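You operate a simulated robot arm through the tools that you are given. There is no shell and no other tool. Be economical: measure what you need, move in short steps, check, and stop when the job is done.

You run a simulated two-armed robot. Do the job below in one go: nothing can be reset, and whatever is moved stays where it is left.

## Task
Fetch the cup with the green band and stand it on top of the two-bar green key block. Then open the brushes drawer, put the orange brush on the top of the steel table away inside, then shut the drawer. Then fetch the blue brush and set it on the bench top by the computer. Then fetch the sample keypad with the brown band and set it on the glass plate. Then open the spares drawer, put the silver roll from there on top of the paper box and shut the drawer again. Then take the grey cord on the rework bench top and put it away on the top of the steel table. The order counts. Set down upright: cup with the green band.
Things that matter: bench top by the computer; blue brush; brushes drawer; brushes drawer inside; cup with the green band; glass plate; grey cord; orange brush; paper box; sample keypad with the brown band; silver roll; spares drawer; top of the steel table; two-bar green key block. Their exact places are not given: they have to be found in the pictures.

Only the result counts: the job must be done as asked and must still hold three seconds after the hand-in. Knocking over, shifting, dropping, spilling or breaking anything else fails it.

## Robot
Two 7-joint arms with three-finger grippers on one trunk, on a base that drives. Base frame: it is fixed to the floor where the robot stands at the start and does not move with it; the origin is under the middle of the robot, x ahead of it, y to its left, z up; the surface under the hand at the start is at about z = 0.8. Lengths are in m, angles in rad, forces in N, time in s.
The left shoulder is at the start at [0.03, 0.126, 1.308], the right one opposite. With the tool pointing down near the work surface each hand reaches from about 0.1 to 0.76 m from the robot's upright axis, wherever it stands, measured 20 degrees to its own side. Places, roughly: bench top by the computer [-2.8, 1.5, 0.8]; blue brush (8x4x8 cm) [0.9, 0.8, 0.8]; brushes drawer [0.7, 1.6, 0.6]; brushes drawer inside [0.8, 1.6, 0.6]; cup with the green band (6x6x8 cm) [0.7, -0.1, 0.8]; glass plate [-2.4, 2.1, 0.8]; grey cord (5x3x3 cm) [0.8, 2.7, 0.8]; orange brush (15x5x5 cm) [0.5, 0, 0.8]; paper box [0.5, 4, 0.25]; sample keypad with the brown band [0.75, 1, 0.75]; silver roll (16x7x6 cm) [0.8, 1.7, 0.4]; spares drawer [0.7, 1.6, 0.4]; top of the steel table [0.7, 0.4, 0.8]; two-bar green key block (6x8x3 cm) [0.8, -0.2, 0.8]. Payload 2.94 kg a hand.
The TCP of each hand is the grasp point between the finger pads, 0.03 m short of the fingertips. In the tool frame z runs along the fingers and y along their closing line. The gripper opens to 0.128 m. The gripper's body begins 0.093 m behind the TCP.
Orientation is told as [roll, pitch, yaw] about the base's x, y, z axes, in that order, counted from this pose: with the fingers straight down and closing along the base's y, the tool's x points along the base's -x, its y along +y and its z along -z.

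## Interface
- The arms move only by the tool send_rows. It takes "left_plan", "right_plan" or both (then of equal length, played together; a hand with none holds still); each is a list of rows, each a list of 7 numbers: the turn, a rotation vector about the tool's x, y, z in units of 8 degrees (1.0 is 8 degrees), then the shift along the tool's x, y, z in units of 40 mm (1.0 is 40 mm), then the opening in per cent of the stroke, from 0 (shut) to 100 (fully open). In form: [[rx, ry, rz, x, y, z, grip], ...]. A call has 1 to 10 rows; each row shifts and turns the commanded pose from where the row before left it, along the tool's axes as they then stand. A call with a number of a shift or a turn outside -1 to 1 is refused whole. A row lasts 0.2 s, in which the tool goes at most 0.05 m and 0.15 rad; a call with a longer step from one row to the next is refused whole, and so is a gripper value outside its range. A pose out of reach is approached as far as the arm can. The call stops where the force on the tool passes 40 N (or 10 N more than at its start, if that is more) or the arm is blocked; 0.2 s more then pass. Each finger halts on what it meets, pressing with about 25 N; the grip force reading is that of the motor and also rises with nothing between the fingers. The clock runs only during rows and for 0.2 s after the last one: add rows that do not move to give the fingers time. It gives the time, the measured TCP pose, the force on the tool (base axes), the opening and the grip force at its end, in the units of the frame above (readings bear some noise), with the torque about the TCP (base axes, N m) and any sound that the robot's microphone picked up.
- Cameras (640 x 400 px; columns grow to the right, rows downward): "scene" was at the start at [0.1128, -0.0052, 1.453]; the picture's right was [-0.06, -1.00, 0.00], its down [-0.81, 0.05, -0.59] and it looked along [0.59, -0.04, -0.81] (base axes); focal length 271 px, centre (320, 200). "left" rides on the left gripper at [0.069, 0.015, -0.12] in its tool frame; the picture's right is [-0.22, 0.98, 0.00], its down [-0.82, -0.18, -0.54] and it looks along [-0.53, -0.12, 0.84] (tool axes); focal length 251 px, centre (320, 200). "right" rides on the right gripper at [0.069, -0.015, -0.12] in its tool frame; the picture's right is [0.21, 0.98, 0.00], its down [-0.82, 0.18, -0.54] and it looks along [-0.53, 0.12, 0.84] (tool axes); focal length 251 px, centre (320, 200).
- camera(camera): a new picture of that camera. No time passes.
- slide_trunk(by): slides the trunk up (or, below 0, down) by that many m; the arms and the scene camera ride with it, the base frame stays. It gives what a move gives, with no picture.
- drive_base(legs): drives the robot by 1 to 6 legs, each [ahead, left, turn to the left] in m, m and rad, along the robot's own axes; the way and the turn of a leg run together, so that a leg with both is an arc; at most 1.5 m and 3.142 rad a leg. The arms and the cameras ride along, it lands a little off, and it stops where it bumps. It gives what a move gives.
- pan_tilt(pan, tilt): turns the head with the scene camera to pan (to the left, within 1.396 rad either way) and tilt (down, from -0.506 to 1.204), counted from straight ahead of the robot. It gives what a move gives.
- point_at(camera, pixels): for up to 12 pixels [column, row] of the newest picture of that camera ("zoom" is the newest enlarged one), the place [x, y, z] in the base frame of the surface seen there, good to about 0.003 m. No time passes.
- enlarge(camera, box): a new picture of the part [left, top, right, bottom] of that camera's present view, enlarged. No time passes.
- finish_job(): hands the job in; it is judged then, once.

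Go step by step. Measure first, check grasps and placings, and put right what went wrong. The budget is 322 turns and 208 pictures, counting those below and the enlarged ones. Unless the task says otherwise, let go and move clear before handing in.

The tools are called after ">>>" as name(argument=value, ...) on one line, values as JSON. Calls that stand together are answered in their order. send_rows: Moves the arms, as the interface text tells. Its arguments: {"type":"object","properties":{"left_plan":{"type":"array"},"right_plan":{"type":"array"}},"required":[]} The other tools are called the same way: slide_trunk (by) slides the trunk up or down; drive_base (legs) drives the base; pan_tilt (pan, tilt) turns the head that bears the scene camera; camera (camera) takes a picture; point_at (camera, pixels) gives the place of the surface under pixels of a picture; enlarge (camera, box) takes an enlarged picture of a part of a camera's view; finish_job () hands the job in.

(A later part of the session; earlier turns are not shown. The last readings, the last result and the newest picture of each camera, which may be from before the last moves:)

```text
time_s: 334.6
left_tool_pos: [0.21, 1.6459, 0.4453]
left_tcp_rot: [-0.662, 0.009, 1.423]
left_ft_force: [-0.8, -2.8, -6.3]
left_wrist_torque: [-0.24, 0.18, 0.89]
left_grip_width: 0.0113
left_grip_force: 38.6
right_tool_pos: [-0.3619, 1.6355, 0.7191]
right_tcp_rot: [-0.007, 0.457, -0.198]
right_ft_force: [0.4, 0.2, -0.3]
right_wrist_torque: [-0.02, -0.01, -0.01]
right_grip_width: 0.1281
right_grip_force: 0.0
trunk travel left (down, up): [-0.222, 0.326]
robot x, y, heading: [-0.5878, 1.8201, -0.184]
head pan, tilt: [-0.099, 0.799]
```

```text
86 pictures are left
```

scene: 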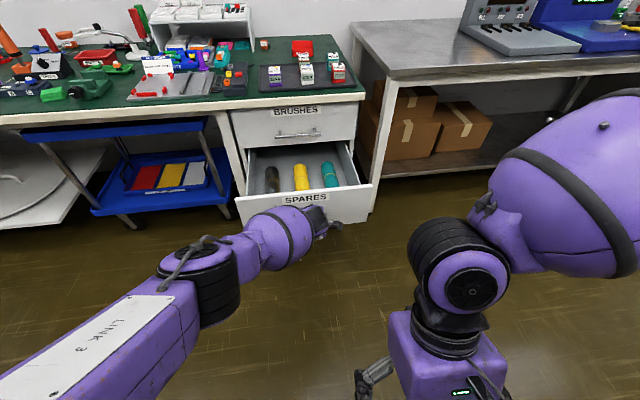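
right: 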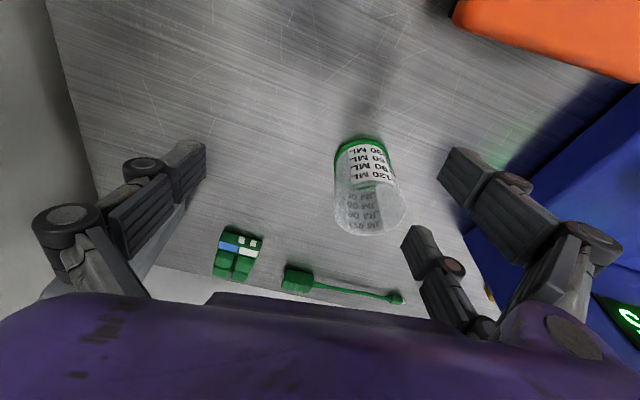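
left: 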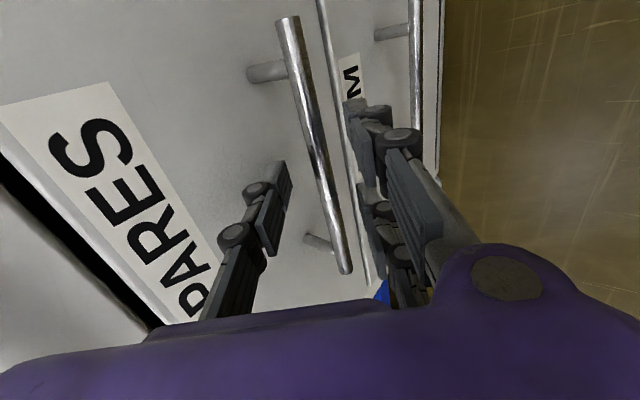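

>>> enlarge(camera="scene", box=[225, 130, 385, 220])

>>> point_at(camera="zoom", pixels=[[185, 160], [185, 190], [185, 220], [170, 190], [205, 190], [185, 250], [300, 160], [300, 190], [300, 230], [130, 200], [250, 200], [300, 280]])

```text
4.00 times, centred on (305, 175) of scene
```

zoom: 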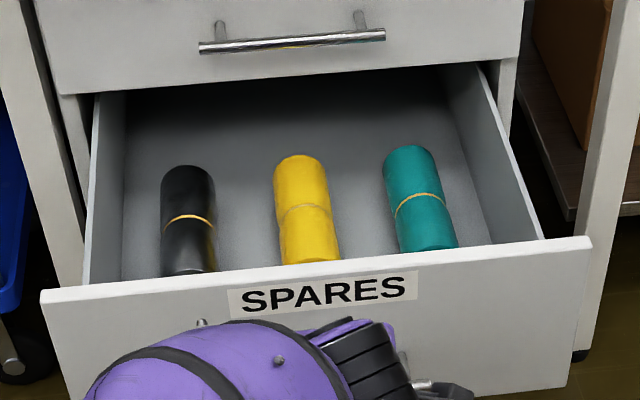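

```text
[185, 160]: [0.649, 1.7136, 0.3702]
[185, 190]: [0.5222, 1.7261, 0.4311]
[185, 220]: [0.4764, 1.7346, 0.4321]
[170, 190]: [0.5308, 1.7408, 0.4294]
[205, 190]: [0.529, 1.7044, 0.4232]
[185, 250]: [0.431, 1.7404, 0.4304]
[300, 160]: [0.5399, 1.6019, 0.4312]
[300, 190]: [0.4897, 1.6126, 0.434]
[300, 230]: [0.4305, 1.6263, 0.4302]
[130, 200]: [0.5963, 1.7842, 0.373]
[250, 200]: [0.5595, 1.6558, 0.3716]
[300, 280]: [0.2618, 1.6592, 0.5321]
```

The left dark metallic roll (y≈1.735, matching the silver roll's given place) is the target; to get clear of the bench edge I pull the drawer out 0.08 more.

>>> drive_base(legs=[[-0.08, 0, 0]])

>>> enlarge(camera="scene", box=[225, 130, 385, 220])

```text
time_s: 335.6
left_tool_pos: [0.1304, 1.6572, 0.4452]
left_tcp_rot: [-0.662, 0.013, 1.418]
left_ft_force: [-2.3, -13.7, -13.9]
left_wrist_torque: [-0.85, 0.29, 0.72]
left_grip_width: 0.0112
left_grip_force: 39.4
right_tool_pos: [-0.4406, 1.6484, 0.7182]
right_tcp_rot: [-0.007, 0.456, -0.2]
right_ft_force: [-0.6, 0.9, 0.4]
right_wrist_torque: [-0.01, -0.03, -0.04]
right_grip_width: 0.1279
right_grip_force: 0.0
trunk travel left (down, up): [-0.222, 0.326]
robot x, y, heading: [-0.669, 1.8365, -0.183]
head pan, tilt: [-0.099, 0.799]
```

```text
4.00 times, centred on (305, 175) of scene
```

zoom: 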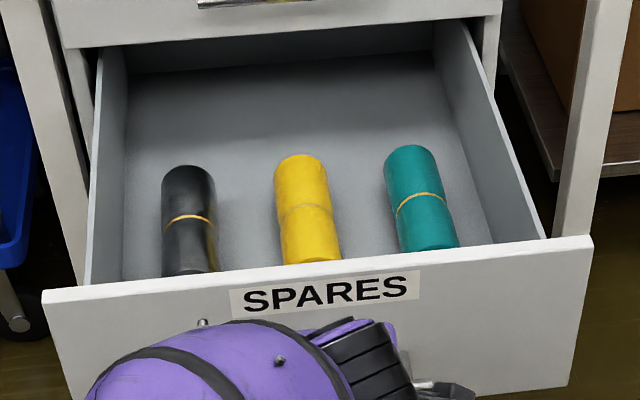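

Release the handle, retreat, and reorient the hand tool-down aligned with the roll.

>>> send_rows(left_plan=[[0, 0, 0, 0, 0, 0, 15], [0, 0, 0, 0, 0, 0, 35], [0, 0, 0, 0, 0, 0, 35], [0, 0, 0, 0, 0, -0.8, 35], [0, 0, 0, 0, 0, -0.9, 35], [0, 0, 0, 0, 0, -0.9, 35], [0, 0, 0, 0, 0, -0.9, 35], [0, 0, 0, 0, 0, -0.9, 35], [0, 0, 0, 0, 0, 0, 60]])

>>> slide_trunk(by=0.12)

>>> send_rows(left_plan=[[-0.95, 0, 0, 0, 0, -0.5, 100], [-0.95, 0, 0, 0, 0, -0.5, 100], [-0.95, 0, 0, 0, 0, -0.5, 100], [-0.95, 0, 0, 0, 0, -0.5, 100], [-0.92, 0, 0, 0, 0, 0, 100], [0, 0, 1, 0, 0, 0, 100], [0, 0, 1, 0, 0, 0, 100], [0, 0, 1, 0, 0, 0, 100], [0, 0, 1, 0, 0, 0, 100], [0, 0, 1, 0, 0, 0, 100]])

>>> send_rows(left_plan=[[0, 0, 1, 0, 0, 0, 100], [0, 0, 1, 0, 0, 0, 100], [0, 0, 1, 0, 0, 0, 100], [0, 0, 1, 0, 0, 0, 100], [0, 0, 1, 0, 0, 0, 100], [0, 0, 1, 0, 0, 0, 100], [0, 0, 0.27, 0, 0, 0, 100], [0, 0, 0, 0, 0, 0, 100]])

```text
time_s: 337.6
left_tool_pos: [0.027, 1.6744, 0.5841]
left_tcp_rot: [-0.665, 0.013, 1.42]
left_ft_force: [0.5, 0.1, 0.1]
left_wrist_torque: [-0.01, -0.01, 0.0]
left_grip_width: 0.0771
left_grip_force: 0.0
right_tool_pos: [-0.4421, 1.6499, 0.7208]
right_tcp_rot: [-0.008, 0.455, -0.201]
right_ft_force: [0.6, -0.2, -0.2]
right_wrist_torque: [0.04, 0.0, 0.01]
right_grip_width: 0.128
right_grip_force: 0.1
trunk travel left (down, up): [-0.222, 0.326]
robot x, y, heading: [-0.6629, 1.8371, -0.176]
head pan, tilt: [-0.099, 0.799]
```

```text
time_s: 339.1
left_tool_pos: [0.0245, 1.6766, 0.7033]
left_tcp_rot: [-0.661, 0.014, 1.42]
left_ft_force: [0.5, -0.7, -0.2]
left_wrist_torque: [-0.03, 0.03, 0.0]
left_grip_width: 0.0768
left_grip_force: 0.0
right_tool_pos: [-0.4411, 1.6497, 0.8394]
right_tcp_rot: [-0.009, 0.457, -0.202]
right_ft_force: [0.2, 0.2, -0.1]
right_wrist_torque: [0.02, 0.04, 0.01]
right_grip_width: 0.1281
right_grip_force: 0.0
trunk travel left (down, up): [-0.342, 0.206]
robot x, y, heading: [-0.6655, 1.8351, -0.184]
head pan, tilt: [-0.099, 0.799]
```

```text
time_s: 341.3
left_tool_pos: [-0.0099, 1.682, 0.7738]
left_tcp_rot: [-0.013, 0.007, 0.718]
left_ft_force: [0.1, -0.5, 0.3]
left_wrist_torque: [-0.03, 0.01, -0.02]
left_grip_width: 0.1282
left_grip_force: 0.1
right_tool_pos: [-0.4412, 1.6497, 0.8381]
right_tcp_rot: [-0.006, 0.458, -0.2]
right_ft_force: [-0.8, 0.3, -0.4]
right_wrist_torque: [-0.04, -0.02, -0.01]
right_grip_width: 0.1281
right_grip_force: 0.0
trunk travel left (down, up): [-0.342, 0.206]
robot x, y, heading: [-0.6645, 1.8355, -0.185]
head pan, tilt: [-0.099, 0.799]
```

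```text
time_s: 343.1
left_tool_pos: [-0.0101, 1.6821, 0.7755]
left_tcp_rot: [-0.012, -0.006, -0.154]
left_ft_force: [-0.2, 0.2, -0.3]
left_wrist_torque: [-0.02, 0.02, 0.0]
left_grip_width: 0.1282
left_grip_force: 0.0
right_tool_pos: [-0.4405, 1.65, 0.8393]
right_tcp_rot: [-0.007, 0.455, -0.201]
right_ft_force: [-0.3, 0.2, -0.3]
right_wrist_torque: [-0.01, -0.02, 0.03]
right_grip_width: 0.128
right_grip_force: 0.2
trunk travel left (down, up): [-0.342, 0.206]
robot x, y, heading: [-0.6649, 1.8381, -0.179]
head pan, tilt: [-0.099, 0.799]
```

>>> enlarge(camera="scene", box=[225, 140, 385, 240])

>>> camera(camera="left")

```text
4.00 times, centred on (305, 190) of scene
```

zoom: 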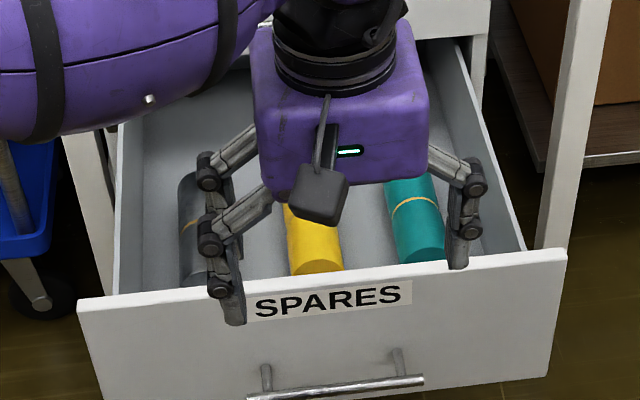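

```text
82 pictures are left
```

left: 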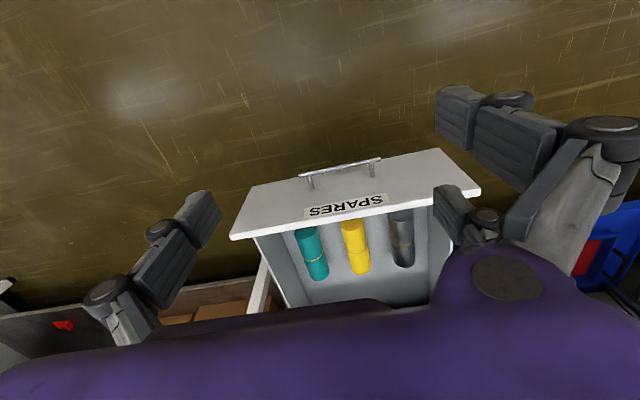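

>>> enlarge(camera="left", box=[280, 190, 480, 290])

>>> point_at(camera="zoom", pixels=[[375, 75], [385, 115], [390, 160], [395, 200], [397, 228], [395, 245], [360, 150], [415, 150], [390, 80]])

```text
3.20 times, centred on (380, 240) of left
```

zoom: 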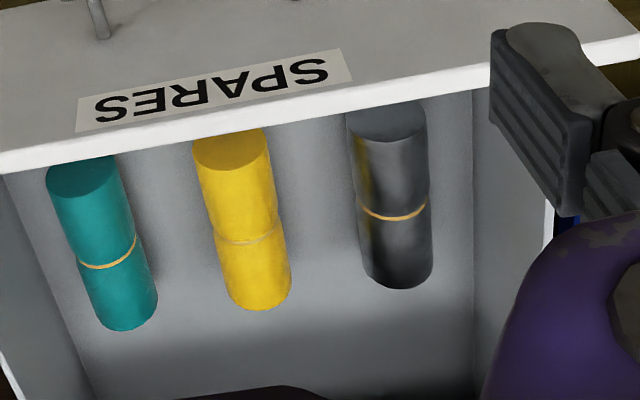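

```text
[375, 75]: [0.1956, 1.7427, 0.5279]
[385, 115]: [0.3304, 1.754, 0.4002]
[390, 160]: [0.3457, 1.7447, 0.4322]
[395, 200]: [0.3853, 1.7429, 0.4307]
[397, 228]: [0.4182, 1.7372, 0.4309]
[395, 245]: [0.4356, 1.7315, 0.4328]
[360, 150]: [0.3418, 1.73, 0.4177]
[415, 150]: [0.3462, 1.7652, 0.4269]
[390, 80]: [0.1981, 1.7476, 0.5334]
```

The silver roll: axis at (0.39,1.742), top z 0.432, drawer front top 0.53. I drive so the hand is above it, opening 72%.

>>> drive_base(legs=[[0.385, 0.132, 0]])

>>> send_rows(left_plan=[[0, 0, 0, 0, 0, 0, 72], [0, 0, 0, 0, 0, 0, 72]])

>>> slide_trunk(by=-0.2)

>>> camera(camera="left")

>>> camera(camera="scene")

```text
time_s: 345.6
left_tool_pos: [0.3873, 1.742, 0.774]
left_tcp_rot: [-0.013, -0.005, -0.157]
left_ft_force: [-0.4, 1.2, 0.2]
left_wrist_torque: [0.01, -0.02, -0.01]
left_grip_width: 0.1279
left_grip_force: 0.1
right_tool_pos: [-0.0432, 1.7117, 0.8379]
right_tcp_rot: [-0.007, 0.456, -0.202]
right_ft_force: [0.4, 0.6, 0.6]
right_wrist_torque: [0.0, 0.03, 0.0]
right_grip_width: 0.1281
right_grip_force: 0.1
trunk travel left (down, up): [-0.342, 0.206]
robot x, y, heading: [-0.2666, 1.8978, -0.183]
head pan, tilt: [-0.099, 0.799]
```

```text
time_s: 346.2
left_tool_pos: [0.3873, 1.7418, 0.7751]
left_tcp_rot: [-0.013, -0.007, -0.159]
left_ft_force: [0.9, 0.1, 0.6]
left_wrist_torque: [-0.02, -0.03, 0.0]
left_grip_width: 0.0921
left_grip_force: 0.2
right_tool_pos: [-0.0434, 1.7107, 0.8391]
right_tcp_rot: [-0.006, 0.456, -0.203]
right_ft_force: [-0.1, 0.6, -0.7]
right_wrist_torque: [0.01, 0.02, -0.01]
right_grip_width: 0.1281
right_grip_force: 0.0
trunk travel left (down, up): [-0.342, 0.206]
robot x, y, heading: [-0.2661, 1.901, -0.183]
head pan, tilt: [-0.099, 0.799]
```

```text
time_s: 348.4
left_tool_pos: [0.3865, 1.743, 0.5767]
left_tcp_rot: [-0.012, -0.008, -0.156]
left_ft_force: [-0.1, -0.2, 0.2]
left_wrist_torque: [-0.01, 0.0, 0.01]
left_grip_width: 0.0921
left_grip_force: 0.0
right_tool_pos: [-0.0439, 1.7111, 0.6206]
right_tcp_rot: [-0.01, 0.537, -0.205]
right_ft_force: [0.3, 0.1, 0.3]
right_wrist_torque: [0.01, -0.03, -0.01]
right_grip_width: 0.128
right_grip_force: 0.0
trunk travel left (down, up): [-0.142, 0.406]
robot x, y, heading: [-0.2647, 1.8979, -0.185]
head pan, tilt: [-0.099, 0.799]
```

```text
80 pictures are left
```

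left: 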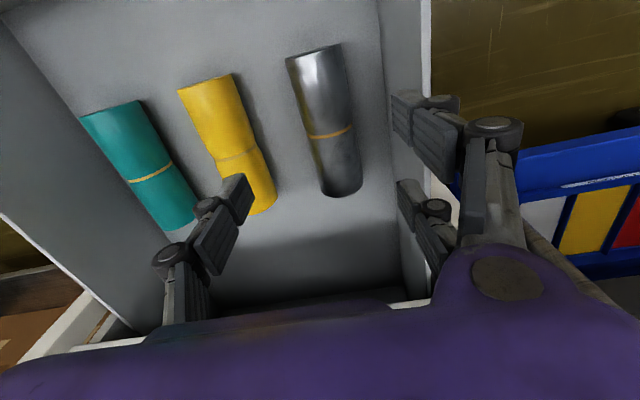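

```text
79 pictures are left
```

scene: 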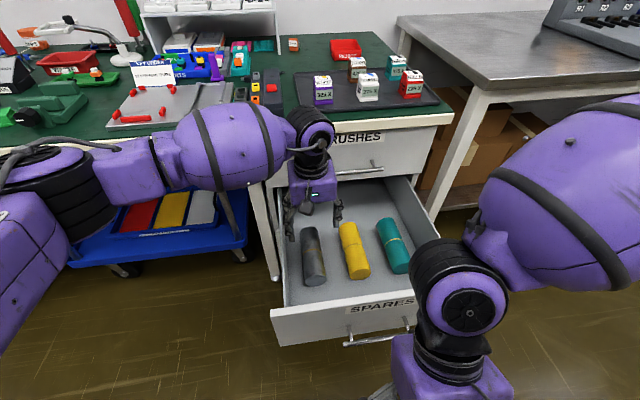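

>>> point_at(camera="left", pixels=[[312, 110], [328, 110], [345, 110], [318, 50], [340, 185], [388, 110], [395, 200], [375, 60]])

```text
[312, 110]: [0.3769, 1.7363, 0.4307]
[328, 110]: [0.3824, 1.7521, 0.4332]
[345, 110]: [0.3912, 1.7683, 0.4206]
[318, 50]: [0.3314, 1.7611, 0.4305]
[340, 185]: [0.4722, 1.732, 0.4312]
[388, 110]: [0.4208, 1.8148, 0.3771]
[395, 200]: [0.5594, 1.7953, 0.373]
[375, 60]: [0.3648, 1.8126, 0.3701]
```

>>> send_rows(left_plan=[[-0.1, 0.05, 0.32, 0, 0.19, 0.5, 72], [0, 0, 0, 0, 0, 0.9, 72], [0, 0, 0, 0, 0, 0.9, 72], [0, 0, 0, 0, 0, 0.9, 72], [0, 0, 0, 0, 0, 0.6, 72], [0, 0, 0, 0, 0, 0, 72]])

>>> camera(camera="left")

```text
time_s: 349.8
left_tool_pos: [0.388, 1.7498, 0.423]
left_tcp_rot: [0.002, 0.0, -0.202]
left_ft_force: [-1.1, -0.7, 0.1]
left_wrist_torque: [0.02, 0.01, 0.0]
left_grip_width: 0.0921
left_grip_force: 0.0
right_tool_pos: [-0.0433, 1.7114, 0.6209]
right_tcp_rot: [-0.008, 0.538, -0.204]
right_ft_force: [0.1, 0.0, -0.5]
right_wrist_torque: [-0.01, 0.01, 0.04]
right_grip_width: 0.1279
right_grip_force: 0.1
trunk travel left (down, up): [-0.142, 0.406]
robot x, y, heading: [-0.2635, 1.8972, -0.183]
head pan, tilt: [-0.099, 0.799]
```

```text
78 pictures are left
```

left: 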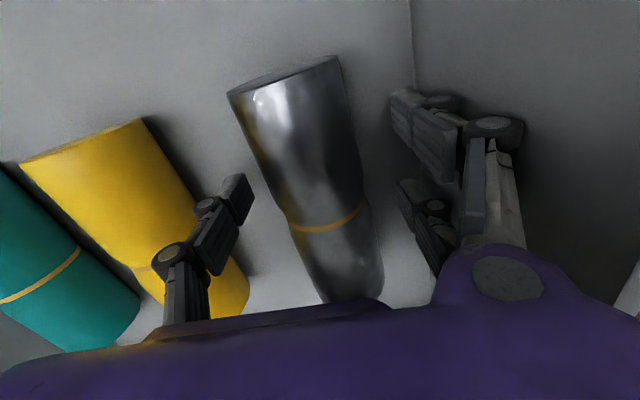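

>>> send_rows(left_plan=[[0, 0, 0, 0, 0, 0.25, 72], [0, 0, 0, 0, 0, 0, 60], [0, 0, 0, 0, 0, 0, 40], [0, 0, 0, 0, 0, 0, 30], [0, 0, 0, 0, 0, 0, 30], [0, 0, 0, 0, 0, 0, 30]])

>>> camera(camera="left")

```text
time_s: 351.2
left_tool_pos: [0.3886, 1.7493, 0.4122]
left_tcp_rot: [0.002, 0.001, -0.203]
left_ft_force: [0.6, -2.0, 0.5]
left_wrist_torque: [0.0, -0.01, -0.01]
left_grip_width: 0.0627
left_grip_force: 25.2
right_tool_pos: [-0.0442, 1.7124, 0.6209]
right_tcp_rot: [-0.009, 0.539, -0.204]
right_ft_force: [-0.1, 0.4, -0.6]
right_wrist_torque: [-0.01, -0.01, 0.0]
right_grip_width: 0.1278
right_grip_force: 0.1
trunk travel left (down, up): [-0.142, 0.406]
robot x, y, heading: [-0.2673, 1.8999, -0.184]
head pan, tilt: [-0.099, 0.799]
```

```text
77 pictures are left
```

left: 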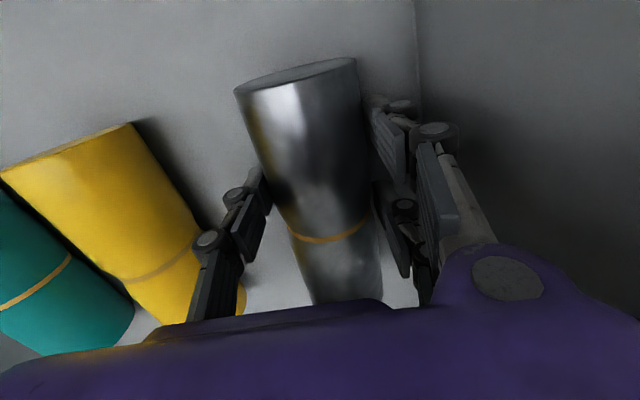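

Held (0.063). Lift with arm and trunk, then back away and look for the paper box to the left.

>>> send_rows(left_plan=[[0, 0, 0, 0, 0, -0.7, 30], [0, 0, 0, 0, 0, -0.9, 30], [0, 0, 0, 0, 0, -0.9, 30], [0, 0, 0, 0, 0, -0.9, 30], [0, 0, 0, 0, 0, -0.9, 30], [0, 0, 0, 0, 0, 0, 30]])

>>> slide_trunk(by=0.25)

>>> drive_base(legs=[[-0.35, 0, 0.18], [0, 1.2, 0]])

>>> pan_tilt(pan=0.6, tilt=0.7)

>>> camera(camera="scene")

```text
time_s: 352.6
left_tool_pos: [0.3887, 1.7509, 0.5863]
left_tcp_rot: [0.002, 0.002, -0.203]
left_ft_force: [0.3, -0.1, -0.3]
left_wrist_torque: [-0.01, -0.03, -0.01]
left_grip_width: 0.0621
left_grip_force: 25.6
right_tool_pos: [-0.043, 1.7125, 0.6199]
right_tcp_rot: [-0.009, 0.538, -0.204]
right_ft_force: [-0.5, -0.3, 0.9]
right_wrist_torque: [0.01, 0.0, 0.0]
right_grip_width: 0.1281
right_grip_force: 0.1
trunk travel left (down, up): [-0.142, 0.406]
robot x, y, heading: [-0.2654, 1.898, -0.185]
head pan, tilt: [-0.099, 0.799]
```

```text
time_s: 355.2
left_tool_pos: [0.3878, 1.7493, 0.835]
left_tcp_rot: [0.002, 0.003, -0.202]
left_ft_force: [-0.2, 0.3, -0.7]
left_wrist_torque: [-0.01, 0.01, -0.01]
left_grip_width: 0.0624
left_grip_force: 24.7
right_tool_pos: [-0.0427, 1.7114, 0.8706]
right_tcp_rot: [-0.009, 0.54, -0.204]
right_ft_force: [-0.2, -0.2, 0.4]
right_wrist_torque: [-0.01, 0.03, 0.0]
right_grip_width: 0.1281
right_grip_force: 0.0
trunk travel left (down, up): [-0.392, 0.156]
robot x, y, heading: [-0.2641, 1.8976, -0.178]
head pan, tilt: [-0.099, 0.799]
```

```text
time_s: 368.0
left_tool_pos: [0.0834, 3.0964, 0.8343]
left_tcp_rot: [0.002, 0.001, -0.057]
left_ft_force: [0.9, 0.7, -0.1]
left_wrist_torque: [0.06, -0.01, -0.01]
left_grip_width: 0.0624
left_grip_force: 24.8
right_tool_pos: [-0.3383, 2.9965, 0.8702]
right_tcp_rot: [-0.008, 0.539, -0.058]
right_ft_force: [0.4, -0.3, 0.2]
right_wrist_torque: [0.02, -0.01, -0.01]
right_grip_width: 0.128
right_grip_force: 0.1
trunk travel left (down, up): [-0.392, 0.156]
robot x, y, heading: [-0.5831, 3.1476, -0.04]
head pan, tilt: [-0.099, 0.799]
```

```text
time_s: 369.1
left_tool_pos: [0.0835, 3.0952, 0.8356]
left_tcp_rot: [0.001, 0.002, -0.058]
left_ft_force: [-0.3, 0.7, 0.3]
left_wrist_torque: [-0.04, 0.03, 0.03]
left_grip_width: 0.0622
left_grip_force: 24.9
right_tool_pos: [-0.3392, 2.997, 0.8708]
right_tcp_rot: [-0.01, 0.538, -0.056]
right_ft_force: [0.2, 0.0, -1.3]
right_wrist_torque: [-0.01, -0.01, 0.02]
right_grip_width: 0.1281
right_grip_force: 0.1
trunk travel left (down, up): [-0.392, 0.156]
robot x, y, heading: [-0.5829, 3.1487, -0.045]
head pan, tilt: [0.6, 0.7]
```

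```text
76 pictures are left
```

scene: 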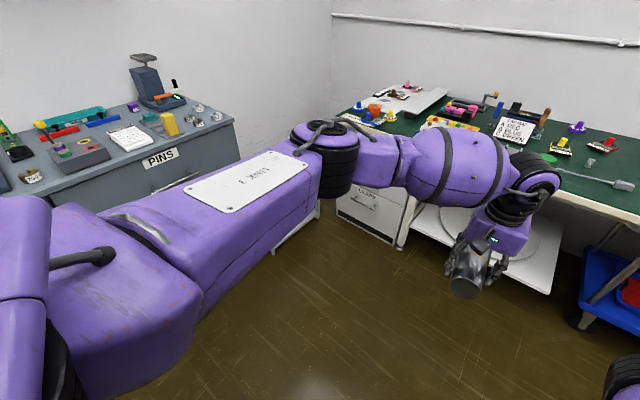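

>>> drive_base(legs=[[-0.1, 0, 0.85]])

>>> pan_tilt(pan=-0.2, tilt=0.7)

>>> camera(camera="scene")

```text
time_s: 371.7
left_tool_pos: [-0.1926, 3.5824, 0.8359]
left_tcp_rot: [0.002, 0.003, 0.796]
left_ft_force: [-0.4, 0.4, -0.3]
left_wrist_torque: [-0.01, -0.03, 0.0]
left_grip_width: 0.0623
left_grip_force: 25.0
right_tool_pos: [-0.395, 3.2011, 0.8695]
right_tcp_rot: [-0.009, 0.537, 0.793]
right_ft_force: [0.1, 0.1, -0.5]
right_wrist_torque: [-0.01, 0.0, 0.02]
right_grip_width: 0.1279
right_grip_force: 0.1
trunk travel left (down, up): [-0.392, 0.156]
robot x, y, heading: [-0.6742, 3.1139, 0.812]
head pan, tilt: [0.6, 0.7]
```

```text
time_s: 372.8
left_tool_pos: [-0.1923, 3.5835, 0.8354]
left_tcp_rot: [0.002, 0.003, 0.796]
left_ft_force: [-0.5, -0.4, -0.4]
left_wrist_torque: [-0.06, -0.01, 0.0]
left_grip_width: 0.0624
left_grip_force: 25.2
right_tool_pos: [-0.3947, 3.2003, 0.8698]
right_tcp_rot: [-0.009, 0.536, 0.794]
right_ft_force: [-0.7, 0.1, 0.5]
right_wrist_torque: [-0.01, 0.0, 0.02]
right_grip_width: 0.1281
right_grip_force: 0.1
trunk travel left (down, up): [-0.392, 0.156]
robot x, y, heading: [-0.6735, 3.1157, 0.811]
head pan, tilt: [-0.201, 0.7]
```

```text
75 pictures are left
```

scene: 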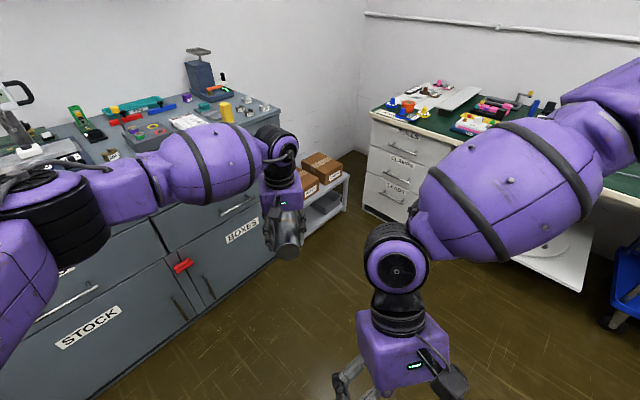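

>>> enlarge(camera="scene", box=[270, 140, 370, 250])

>>> point_at(camera="scene", pixels=[[322, 158], [335, 165], [312, 165], [308, 178], [325, 180], [345, 175], [345, 205], [303, 215], [370, 205], [265, 235], [340, 185], [300, 190]])

```text
3.64 times, centred on (320, 195) of scene
```

zoom: 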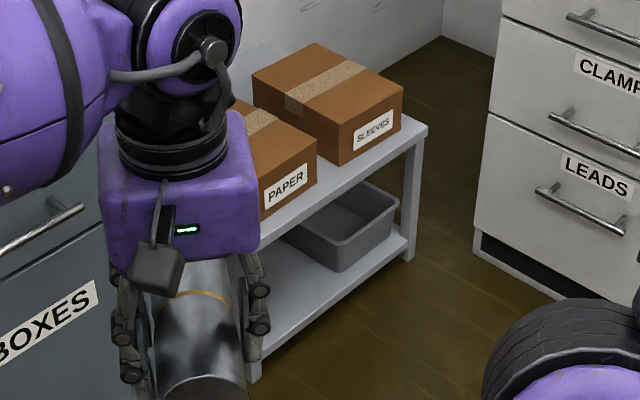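

```text
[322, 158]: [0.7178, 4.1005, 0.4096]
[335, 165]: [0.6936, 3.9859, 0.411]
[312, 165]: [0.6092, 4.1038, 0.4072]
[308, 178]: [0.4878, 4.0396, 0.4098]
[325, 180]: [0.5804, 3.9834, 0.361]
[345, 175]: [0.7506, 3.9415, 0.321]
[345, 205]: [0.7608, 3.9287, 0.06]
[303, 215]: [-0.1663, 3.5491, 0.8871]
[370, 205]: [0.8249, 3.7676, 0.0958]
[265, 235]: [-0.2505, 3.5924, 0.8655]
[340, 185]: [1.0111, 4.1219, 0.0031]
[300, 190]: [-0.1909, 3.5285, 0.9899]
```

>>> point_at(camera="scene", pixels=[[242, 232], [90, 325], [182, 265], [240, 190], [270, 215], [160, 160], [255, 105], [400, 185], [380, 170], [540, 250], [610, 190], [500, 260]])

```text
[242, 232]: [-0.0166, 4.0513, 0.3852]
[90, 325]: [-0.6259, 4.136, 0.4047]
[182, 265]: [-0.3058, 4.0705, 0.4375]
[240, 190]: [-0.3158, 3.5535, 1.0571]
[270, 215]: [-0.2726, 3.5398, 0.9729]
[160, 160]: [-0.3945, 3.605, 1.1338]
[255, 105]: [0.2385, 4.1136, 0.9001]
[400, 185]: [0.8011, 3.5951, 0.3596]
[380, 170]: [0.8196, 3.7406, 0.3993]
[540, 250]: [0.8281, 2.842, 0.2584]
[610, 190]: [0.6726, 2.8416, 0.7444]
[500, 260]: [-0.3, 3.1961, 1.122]
```

The PAPER box (top z≈0.41) stands on the low stand behind my hand, at about (0.47,4.03). I approach with heading ≈1.1, staying clear of the cabinet (y≥4.05) and bench.

>>> drive_base(legs=[[0.7, -0.37, 0], [0, 0, 0.29]])

>>> pan_tilt(pan=0.0, tilt=0.8)

>>> camera(camera="scene")

>>> camera(camera="left")

```text
time_s: 377.9
left_tool_pos: [0.4064, 3.9378, 0.8353]
left_tcp_rot: [0.002, 0.002, 1.08]
left_ft_force: [-0.4, 0.3, -0.2]
left_wrist_torque: [-0.01, 0.02, 0.0]
left_grip_width: 0.0622
left_grip_force: 25.4
right_tool_pos: [0.3198, 3.514, 0.8704]
right_tcp_rot: [-0.007, 0.537, 1.079]
right_ft_force: [0.6, -0.4, -0.2]
right_wrist_torque: [0.02, -0.02, 0.06]
right_grip_width: 0.1282
right_grip_force: 0.0
trunk travel left (down, up): [-0.392, 0.156]
robot x, y, heading: [0.0793, 3.3495, 1.095]
head pan, tilt: [-0.201, 0.7]
```

```text
time_s: 378.7
left_tool_pos: [0.4069, 3.9386, 0.8355]
left_tcp_rot: [0.003, 0.002, 1.079]
left_ft_force: [-0.6, -1.0, -0.3]
left_wrist_torque: [0.0, 0.01, -0.01]
left_grip_width: 0.0625
left_grip_force: 24.8
right_tool_pos: [0.3183, 3.5127, 0.87]
right_tcp_rot: [-0.01, 0.538, 1.078]
right_ft_force: [-0.1, -0.1, 0.3]
right_wrist_torque: [-0.01, -0.01, 0.0]
right_grip_width: 0.1278
right_grip_force: 0.0
trunk travel left (down, up): [-0.392, 0.156]
robot x, y, heading: [0.0784, 3.3518, 1.097]
head pan, tilt: [0.0, 0.799]
```

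```text
73 pictures are left
```

scene: 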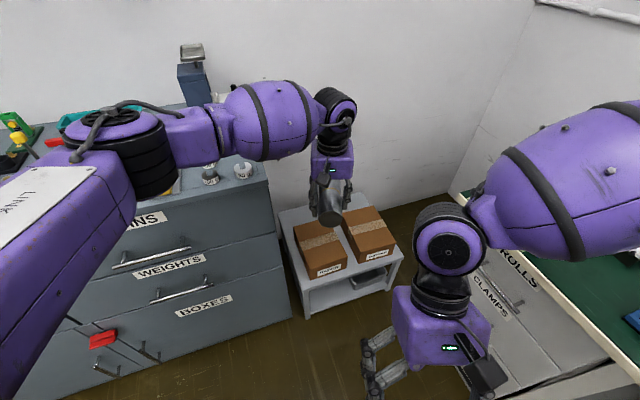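

```text
72 pictures are left
```

left: 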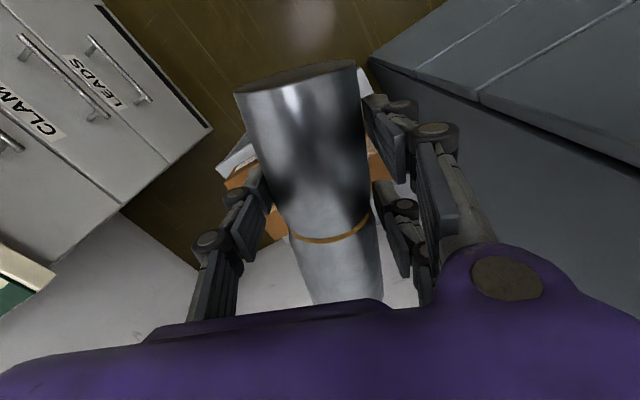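

>>> enlarge(camera="scene", box=[270, 190, 420, 310])

>>> point_at(camera="scene", pixels=[[275, 150], [215, 140], [300, 130], [130, 170], [270, 185], [285, 265], [295, 225], [318, 275], [350, 262], [330, 250], [345, 212], [250, 180]])

```text
3.33 times, centred on (345, 250) of scene
```

zoom: 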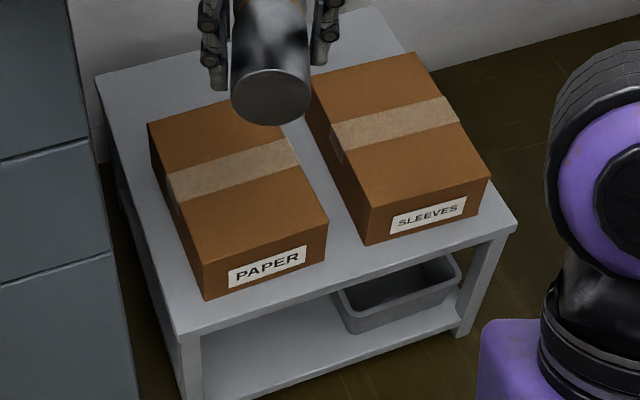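

```text
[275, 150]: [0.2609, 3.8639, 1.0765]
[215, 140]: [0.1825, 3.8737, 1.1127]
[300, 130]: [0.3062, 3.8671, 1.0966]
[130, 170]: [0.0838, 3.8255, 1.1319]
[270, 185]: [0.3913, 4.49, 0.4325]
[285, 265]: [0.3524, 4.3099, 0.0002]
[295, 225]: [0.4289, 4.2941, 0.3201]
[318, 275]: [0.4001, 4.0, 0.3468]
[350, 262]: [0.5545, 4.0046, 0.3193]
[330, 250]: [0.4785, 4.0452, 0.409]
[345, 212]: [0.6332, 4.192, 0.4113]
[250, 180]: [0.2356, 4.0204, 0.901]
```

The forearm would come too near the cabinet from this heading. I back off, turn to heading ≈1.5 and come in from the right, keeping the trunk high.

>>> drive_base(legs=[[-0.3, 0, 0], [0, 0, 0.4], [0, -0.47, 0]])

>>> pan_tilt(pan=0.1, tilt=0.8)

>>> camera(camera="scene")

```text
time_s: 386.2
left_tool_pos: [0.4962, 3.7223, 0.835]
left_tcp_rot: [0.002, 0.0, 1.482]
left_ft_force: [-1.0, -0.1, -0.1]
left_wrist_torque: [-0.05, -0.02, 0.01]
left_grip_width: 0.0624
left_grip_force: 24.7
right_tool_pos: [0.5825, 3.298, 0.8703]
right_tcp_rot: [-0.008, 0.538, 1.48]
right_ft_force: [-0.2, 0.4, 0.8]
right_wrist_torque: [-0.02, -0.02, 0.0]
right_grip_width: 0.1277
right_grip_force: 0.1
trunk travel left (down, up): [-0.392, 0.156]
robot x, y, heading: [0.4231, 3.052, 1.5]
head pan, tilt: [0.0, 0.799]
```

```text
time_s: 386.9
left_tool_pos: [0.4958, 3.721, 0.835]
left_tcp_rot: [-0.001, 0.002, 1.482]
left_ft_force: [0.1, 0.1, -1.1]
left_wrist_torque: [-0.01, 0.0, 0.02]
left_grip_width: 0.0625
left_grip_force: 24.4
right_tool_pos: [0.582, 3.2972, 0.8708]
right_tcp_rot: [-0.01, 0.538, 1.48]
right_ft_force: [0.0, -0.4, 0.7]
right_wrist_torque: [0.0, 0.0, -0.06]
right_grip_width: 0.128
right_grip_force: 0.1
trunk travel left (down, up): [-0.392, 0.156]
robot x, y, heading: [0.4217, 3.0549, 1.498]
head pan, tilt: [0.099, 0.799]
```

```text
70 pictures are left
```

scene: 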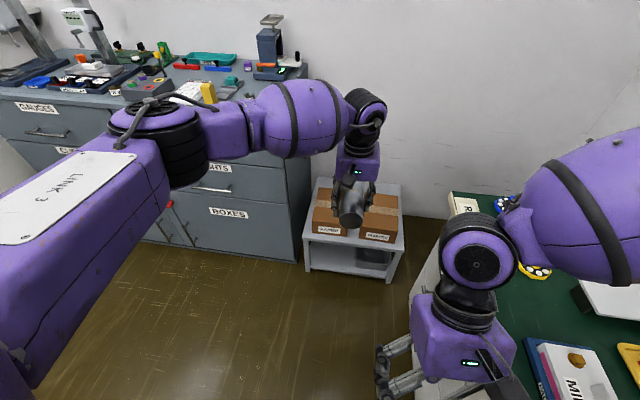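

>>> enlarge(camera="scene", box=[295, 170, 415, 280])

>>> point_at(camera="zoom", pixels=[[98, 205], [225, 220], [115, 90], [175, 240], [160, 150], [130, 150], [245, 230], [380, 245], [385, 130], [75, 250], [60, 280], [190, 215]])

```text
3.64 times, centred on (355, 225) of scene
```

zoom: 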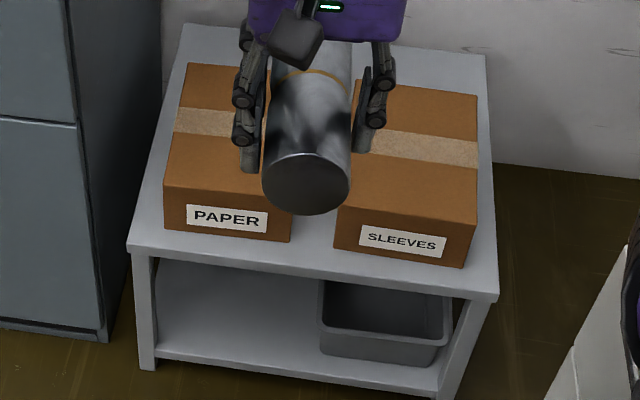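

```text
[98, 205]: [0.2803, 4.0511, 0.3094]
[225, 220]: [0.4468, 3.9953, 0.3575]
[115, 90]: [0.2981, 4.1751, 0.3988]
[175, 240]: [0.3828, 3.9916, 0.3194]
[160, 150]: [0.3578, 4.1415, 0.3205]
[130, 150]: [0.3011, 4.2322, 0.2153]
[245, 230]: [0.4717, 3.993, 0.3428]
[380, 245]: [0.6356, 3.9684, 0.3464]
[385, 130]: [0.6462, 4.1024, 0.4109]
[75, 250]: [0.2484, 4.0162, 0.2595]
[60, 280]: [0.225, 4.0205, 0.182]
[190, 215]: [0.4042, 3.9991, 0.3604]
```

>>> point_at(camera="zoom", pixels=[[170, 182], [195, 75], [235, 72], [180, 120], [240, 190], [285, 225], [258, 195], [350, 190], [470, 215]])

```text
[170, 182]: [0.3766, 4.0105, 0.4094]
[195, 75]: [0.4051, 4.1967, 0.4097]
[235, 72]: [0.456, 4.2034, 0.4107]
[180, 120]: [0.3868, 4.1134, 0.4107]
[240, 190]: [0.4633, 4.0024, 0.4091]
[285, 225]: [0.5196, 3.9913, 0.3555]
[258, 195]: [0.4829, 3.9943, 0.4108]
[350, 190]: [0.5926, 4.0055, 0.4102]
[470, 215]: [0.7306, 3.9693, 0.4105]
```

Box top spans x 0.375–0.522, y 4.0–4.21 at z 0.41, centre (0.463,4.10), aligned with the roll. I retract and lower the hand here, then drive in.

>>> send_rows(left_plan=[[0, 0, 0, 0.85, 0, 0.6, 30], [0, 0, 0, 0.85, 0, 0.6, 30], [0, 0, 0, 0.85, 0, 0.6, 30], [0, 0, 0, 0.85, 0, 0.6, 30], [0, 0, 0, 0.85, 0, 0.6, 30], [0, 0, 0, 0, 0, 0.9, 30], [0, 0, 0, 0, 0, 0.9, 30], [0, 0, 0, 0, 0, 0.9, 30], [0, 0, 0, 0, 0, 0.7, 30], [0, 0, 0, 0, 0, 0, 30]])

>>> camera(camera="scene")

```text
time_s: 389.1
left_tool_pos: [0.4803, 3.5523, 0.5794]
left_tcp_rot: [0.0, -0.001, 1.481]
left_ft_force: [-0.3, 1.3, -0.5]
left_wrist_torque: [-0.02, -0.04, 0.0]
left_grip_width: 0.0624
left_grip_force: 25.1
right_tool_pos: [0.5809, 3.2968, 0.8698]
right_tcp_rot: [-0.009, 0.538, 1.48]
right_ft_force: [-0.7, -1.3, 0.8]
right_wrist_torque: [0.01, 0.01, 0.01]
right_grip_width: 0.1279
right_grip_force: 0.0
trunk travel left (down, up): [-0.392, 0.156]
robot x, y, heading: [0.4219, 3.0569, 1.499]
head pan, tilt: [0.099, 0.799]
```

```text
68 pictures are left
```

scene: 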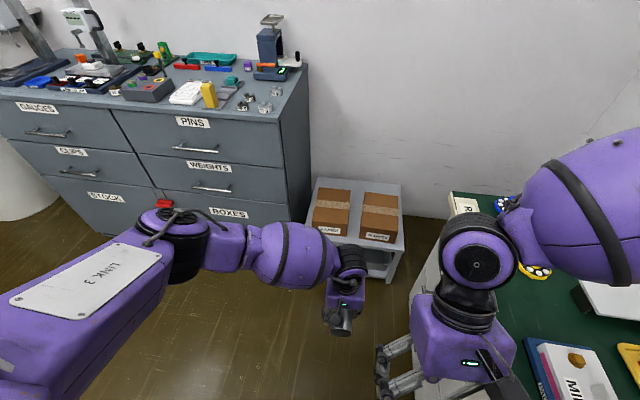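

>>> point_at(camera="scene", pixels=[[175, 225], [150, 220], [200, 280], [290, 230], [330, 250], [245, 240], [305, 245], [290, 225]])

```text
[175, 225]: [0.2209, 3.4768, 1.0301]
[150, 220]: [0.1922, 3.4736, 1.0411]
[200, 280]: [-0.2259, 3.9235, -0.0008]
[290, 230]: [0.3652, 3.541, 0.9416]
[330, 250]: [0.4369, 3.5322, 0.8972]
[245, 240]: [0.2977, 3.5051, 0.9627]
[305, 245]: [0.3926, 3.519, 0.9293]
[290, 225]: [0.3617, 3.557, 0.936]
```

The bent elbow would get too near the cabinet, so I extend the arm again and lower the trunk 0.15 instead; the right hand is raised for clearance.

>>> send_rows(left_plan=[[0, 0, 0, -1, 0, -0.55, 30], [0, 0, 0, -1, 0, -0.55, 30], [0, 0, 0, -1, 0, -0.55, 30], [0, 0, 0, -1, 0, -0.55, 30], [0, 0, 0, 0, 0, 0, 30]], right_plan=[[0, 0, 0, 0, 0.5, -0.8, 100], [0, 0, 0, 0, 0.5, -0.8, 100], [0, 0, 0, 0, 0, -0.8, 100], [0, 0, 0, 0, 0, 0, 100], [0, 0, 0, 0, 0, 0, 100]])

>>> slide_trunk(by=-0.15)

>>> camera(camera="scene")

```text
time_s: 390.3
left_tool_pos: [0.4964, 3.7107, 0.6666]
left_tcp_rot: [0.003, 0.002, 1.481]
left_ft_force: [1.1, -0.3, 0.1]
left_wrist_torque: [0.0, 0.02, 0.01]
left_grip_width: 0.0624
left_grip_force: 24.8
right_tool_pos: [0.5441, 3.3497, 0.9513]
right_tcp_rot: [-0.01, 0.538, 1.48]
right_ft_force: [-0.5, 0.4, 0.4]
right_wrist_torque: [0.01, -0.02, 0.01]
right_grip_width: 0.1281
right_grip_force: 0.1
trunk travel left (down, up): [-0.392, 0.156]
robot x, y, heading: [0.4224, 3.0539, 1.498]
head pan, tilt: [0.099, 0.799]
```

```text
time_s: 392.0
left_tool_pos: [0.4952, 3.7122, 0.518]
left_tcp_rot: [0.001, 0.0, 1.48]
left_ft_force: [0.0, 0.7, 0.5]
left_wrist_torque: [-0.02, -0.03, 0.01]
left_grip_width: 0.0624
left_grip_force: 25.0
right_tool_pos: [0.5456, 3.3501, 0.803]
right_tcp_rot: [-0.008, 0.539, 1.481]
right_ft_force: [-0.3, -0.5, -0.1]
right_wrist_torque: [0.05, 0.0, 0.03]
right_grip_width: 0.1278
right_grip_force: 0.2
trunk travel left (down, up): [-0.242, 0.306]
robot x, y, heading: [0.4231, 3.0542, 1.498]
head pan, tilt: [0.099, 0.799]
```

```text
67 pictures are left
```

scene: 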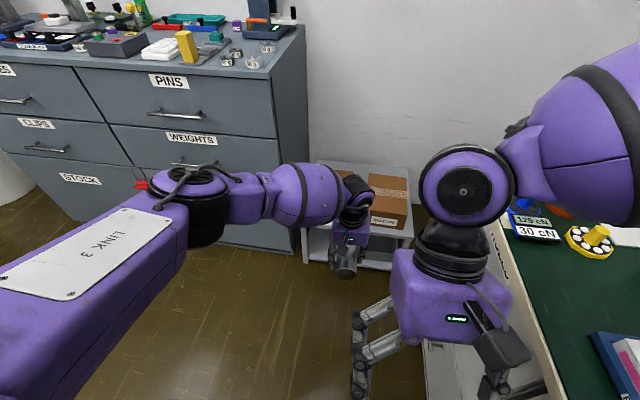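

>>> point_at(camera="scene", pixels=[[190, 175], [165, 180], [290, 175], [340, 180], [245, 185], [600, 120], [575, 170], [470, 190], [540, 235], [510, 280]])

```text
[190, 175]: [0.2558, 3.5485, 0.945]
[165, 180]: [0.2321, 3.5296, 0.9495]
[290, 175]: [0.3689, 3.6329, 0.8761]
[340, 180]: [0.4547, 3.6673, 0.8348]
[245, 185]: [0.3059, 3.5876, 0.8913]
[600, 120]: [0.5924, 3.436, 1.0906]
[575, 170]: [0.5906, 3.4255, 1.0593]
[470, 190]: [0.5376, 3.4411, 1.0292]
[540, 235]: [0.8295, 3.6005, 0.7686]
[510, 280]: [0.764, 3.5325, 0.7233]
```

The elbow would keep about 4–5 cm from the cabinet if I place the roll slightly toward the front of the box. I drive in slowly and look.

>>> drive_base(legs=[[0.33, 0.05, 0]])

>>> camera(camera="scene")

>>> camera(camera="left")

```text
time_s: 394.3
left_tool_pos: [0.469, 4.0511, 0.5157]
left_tcp_rot: [0.002, 0.001, 1.484]
left_ft_force: [0.4, -0.1, -1.1]
left_wrist_torque: [-0.03, 0.0, -0.01]
left_grip_width: 0.0623
left_grip_force: 24.8
right_tool_pos: [0.5199, 3.6903, 0.7998]
right_tcp_rot: [-0.008, 0.54, 1.485]
right_ft_force: [0.1, 0.8, 0.5]
right_wrist_torque: [-0.01, 0.02, -0.01]
right_grip_width: 0.1277
right_grip_force: 0.1
trunk travel left (down, up): [-0.242, 0.306]
robot x, y, heading: [0.3978, 3.3953, 1.503]
head pan, tilt: [0.099, 0.799]
```

```text
66 pictures are left
```

scene: 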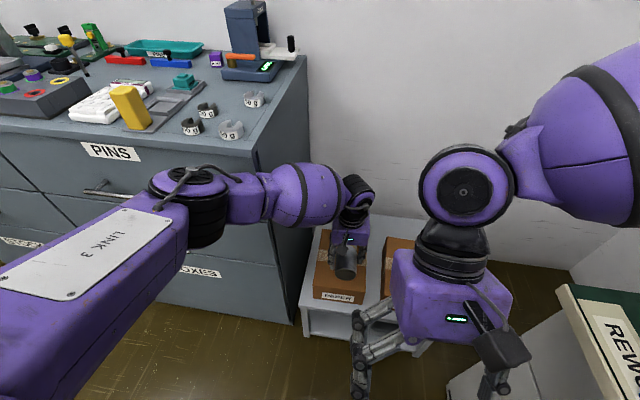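

```text
65 pictures are left
```

left: 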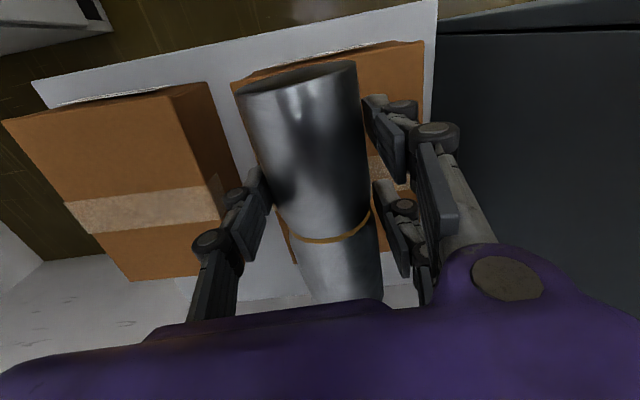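

>>> send_rows(left_plan=[[0, 0, 0.35, -0.25, 0.3, 0.3, 30], [0, 0, 0, 0, 0, 0.6, 30], [0, 0, 0, 0, 0, 0.5, 30], [0, 0, 0, 0, 0, 0, 30]])

>>> camera(camera="left")

>>> enlarge(camera="scene", box=[280, 190, 420, 330])

```text
time_s: 395.3
left_tool_pos: [0.4578, 4.0616, 0.46]
left_tcp_rot: [0.002, 0.002, 1.435]
left_ft_force: [0.0, 0.3, 0.3]
left_wrist_torque: [0.02, -0.01, 0.02]
left_grip_width: 0.0625
left_grip_force: 24.6
right_tool_pos: [0.52, 3.6896, 0.8021]
right_tcp_rot: [-0.008, 0.537, 1.483]
right_ft_force: [0.4, 0.5, 0.1]
right_wrist_torque: [-0.01, 0.06, -0.05]
right_grip_width: 0.128
right_grip_force: 0.1
trunk travel left (down, up): [-0.242, 0.306]
robot x, y, heading: [0.3954, 3.3954, 1.511]
head pan, tilt: [0.099, 0.799]
```

```text
64 pictures are left
```

left: 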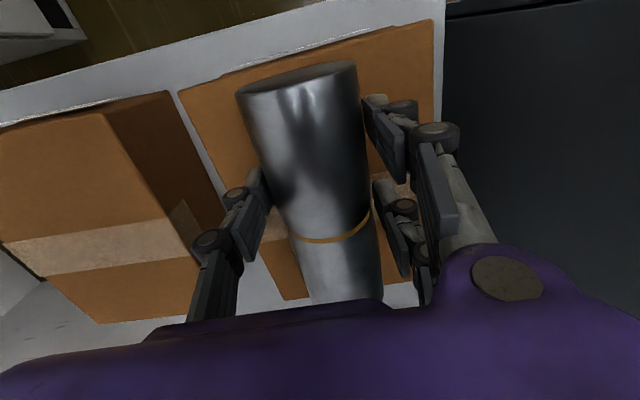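

```text
2.86 times, centred on (350, 260) of scene
```

zoom: 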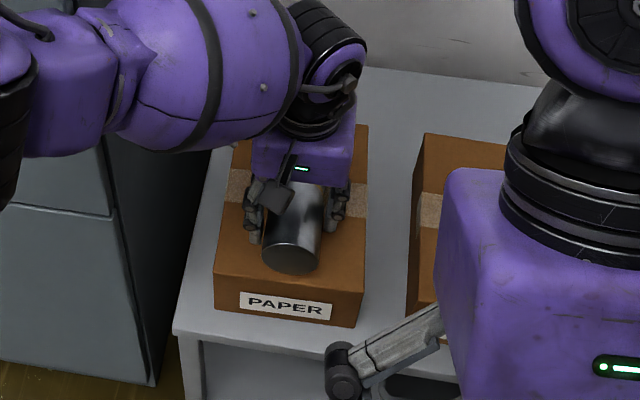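

Well centred over the PAPER box. Lower gently until contact.

>>> send_rows(left_plan=[[0, 0, 0, 0, 0, 0.12, 30], [0, 0, 0, 0, 0, 0, 30]])

>>> send_rows(left_plan=[[0, 0, 0, 0, 0, 0.08, 30], [0, 0, 0, 0, 0, 0, 30]])

>>> send_rows(left_plan=[[0, 0, 0, 0, 0, 0.05, 30], [0, 0, 0, 0, 0, 0, 30]])

```text
time_s: 395.9
left_tool_pos: [0.4574, 4.0637, 0.4552]
left_tcp_rot: [0.002, 0.001, 1.435]
left_ft_force: [-0.3, 0.2, -0.4]
left_wrist_torque: [-0.02, 0.0, -0.03]
left_grip_width: 0.0623
left_grip_force: 25.4
right_tool_pos: [0.5202, 3.689, 0.8023]
right_tcp_rot: [-0.009, 0.537, 1.484]
right_ft_force: [0.6, -0.6, -0.2]
right_wrist_torque: [0.01, 0.01, 0.0]
right_grip_width: 0.1281
right_grip_force: 0.0
trunk travel left (down, up): [-0.242, 0.306]
robot x, y, heading: [0.403, 3.3885, 1.505]
head pan, tilt: [0.099, 0.799]
```

```text
time_s: 396.5
left_tool_pos: [0.4574, 4.0622, 0.4523]
left_tcp_rot: [0.002, 0.001, 1.435]
left_ft_force: [-0.1, 0.4, 0.5]
left_wrist_torque: [0.08, -0.05, -0.02]
left_grip_width: 0.0625
left_grip_force: 24.7
right_tool_pos: [0.5201, 3.6883, 0.8023]
right_tcp_rot: [-0.009, 0.54, 1.483]
right_ft_force: [-0.2, 0.5, 0.0]
right_wrist_torque: [0.0, -0.05, -0.03]
right_grip_width: 0.128
right_grip_force: 0.1
trunk travel left (down, up): [-0.242, 0.306]
robot x, y, heading: [0.3989, 3.3901, 1.502]
head pan, tilt: [0.099, 0.799]
```

```text
time_s: 397.1
left_tool_pos: [0.4577, 4.0634, 0.4521]
left_tcp_rot: [0.001, 0.0, 1.434]
left_ft_force: [0.2, -0.7, 7.0]
left_wrist_torque: [0.11, 0.0, -0.04]
left_grip_width: 0.0624
left_grip_force: 25.3
right_tool_pos: [0.5196, 3.6877, 0.8034]
right_tcp_rot: [-0.008, 0.537, 1.484]
right_ft_force: [-0.2, 0.0, -0.4]
right_wrist_torque: [-0.03, -0.03, -0.04]
right_grip_width: 0.1279
right_grip_force: 0.1
trunk travel left (down, up): [-0.242, 0.306]
robot x, y, heading: [0.3981, 3.3915, 1.501]
head pan, tilt: [0.099, 0.799]
```

>>> send_rows(left_plan=[[0, 0, 0, 0, 0, 0, 49], [0, 0, 0, 0, 0, 0, 50], [0, 0, 0, 0, 0, 0, 52], [0, 0, 0, 0, 0, 0, 55], [0, 0, 0, 0, 0, 0, 58], [0, 0, 0, 0, 0, 0, 62], [0, 0, 0, 0, 0, 0, 66], [0, 0, 0, 0, 0, 0, 66]])

>>> camera(camera="left")

```text
time_s: 398.9
left_tool_pos: [0.4565, 4.0633, 0.4507]
left_tcp_rot: [0.002, 0.0, 1.435]
left_ft_force: [-0.3, -0.5, 0.3]
left_wrist_torque: [-0.01, -0.01, 0.0]
left_grip_width: 0.0846
left_grip_force: 0.1
right_tool_pos: [0.5214, 3.6884, 0.8031]
right_tcp_rot: [-0.01, 0.536, 1.483]
right_ft_force: [-0.4, 0.9, -0.8]
right_wrist_torque: [-0.02, -0.01, 0.0]
right_grip_width: 0.128
right_grip_force: 0.0
trunk travel left (down, up): [-0.242, 0.306]
robot x, y, heading: [0.3982, 3.3925, 1.504]
head pan, tilt: [0.099, 0.799]
```

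```text
62 pictures are left
```

left: 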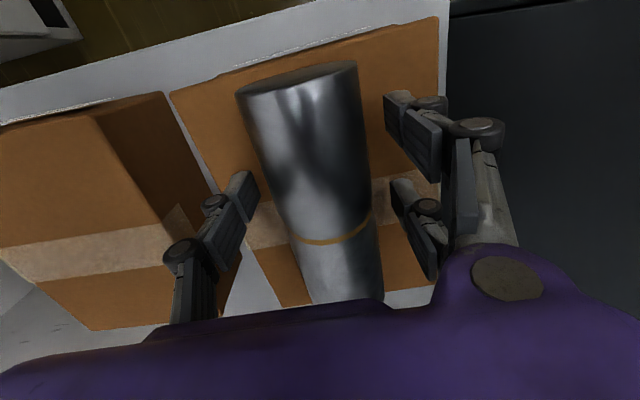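

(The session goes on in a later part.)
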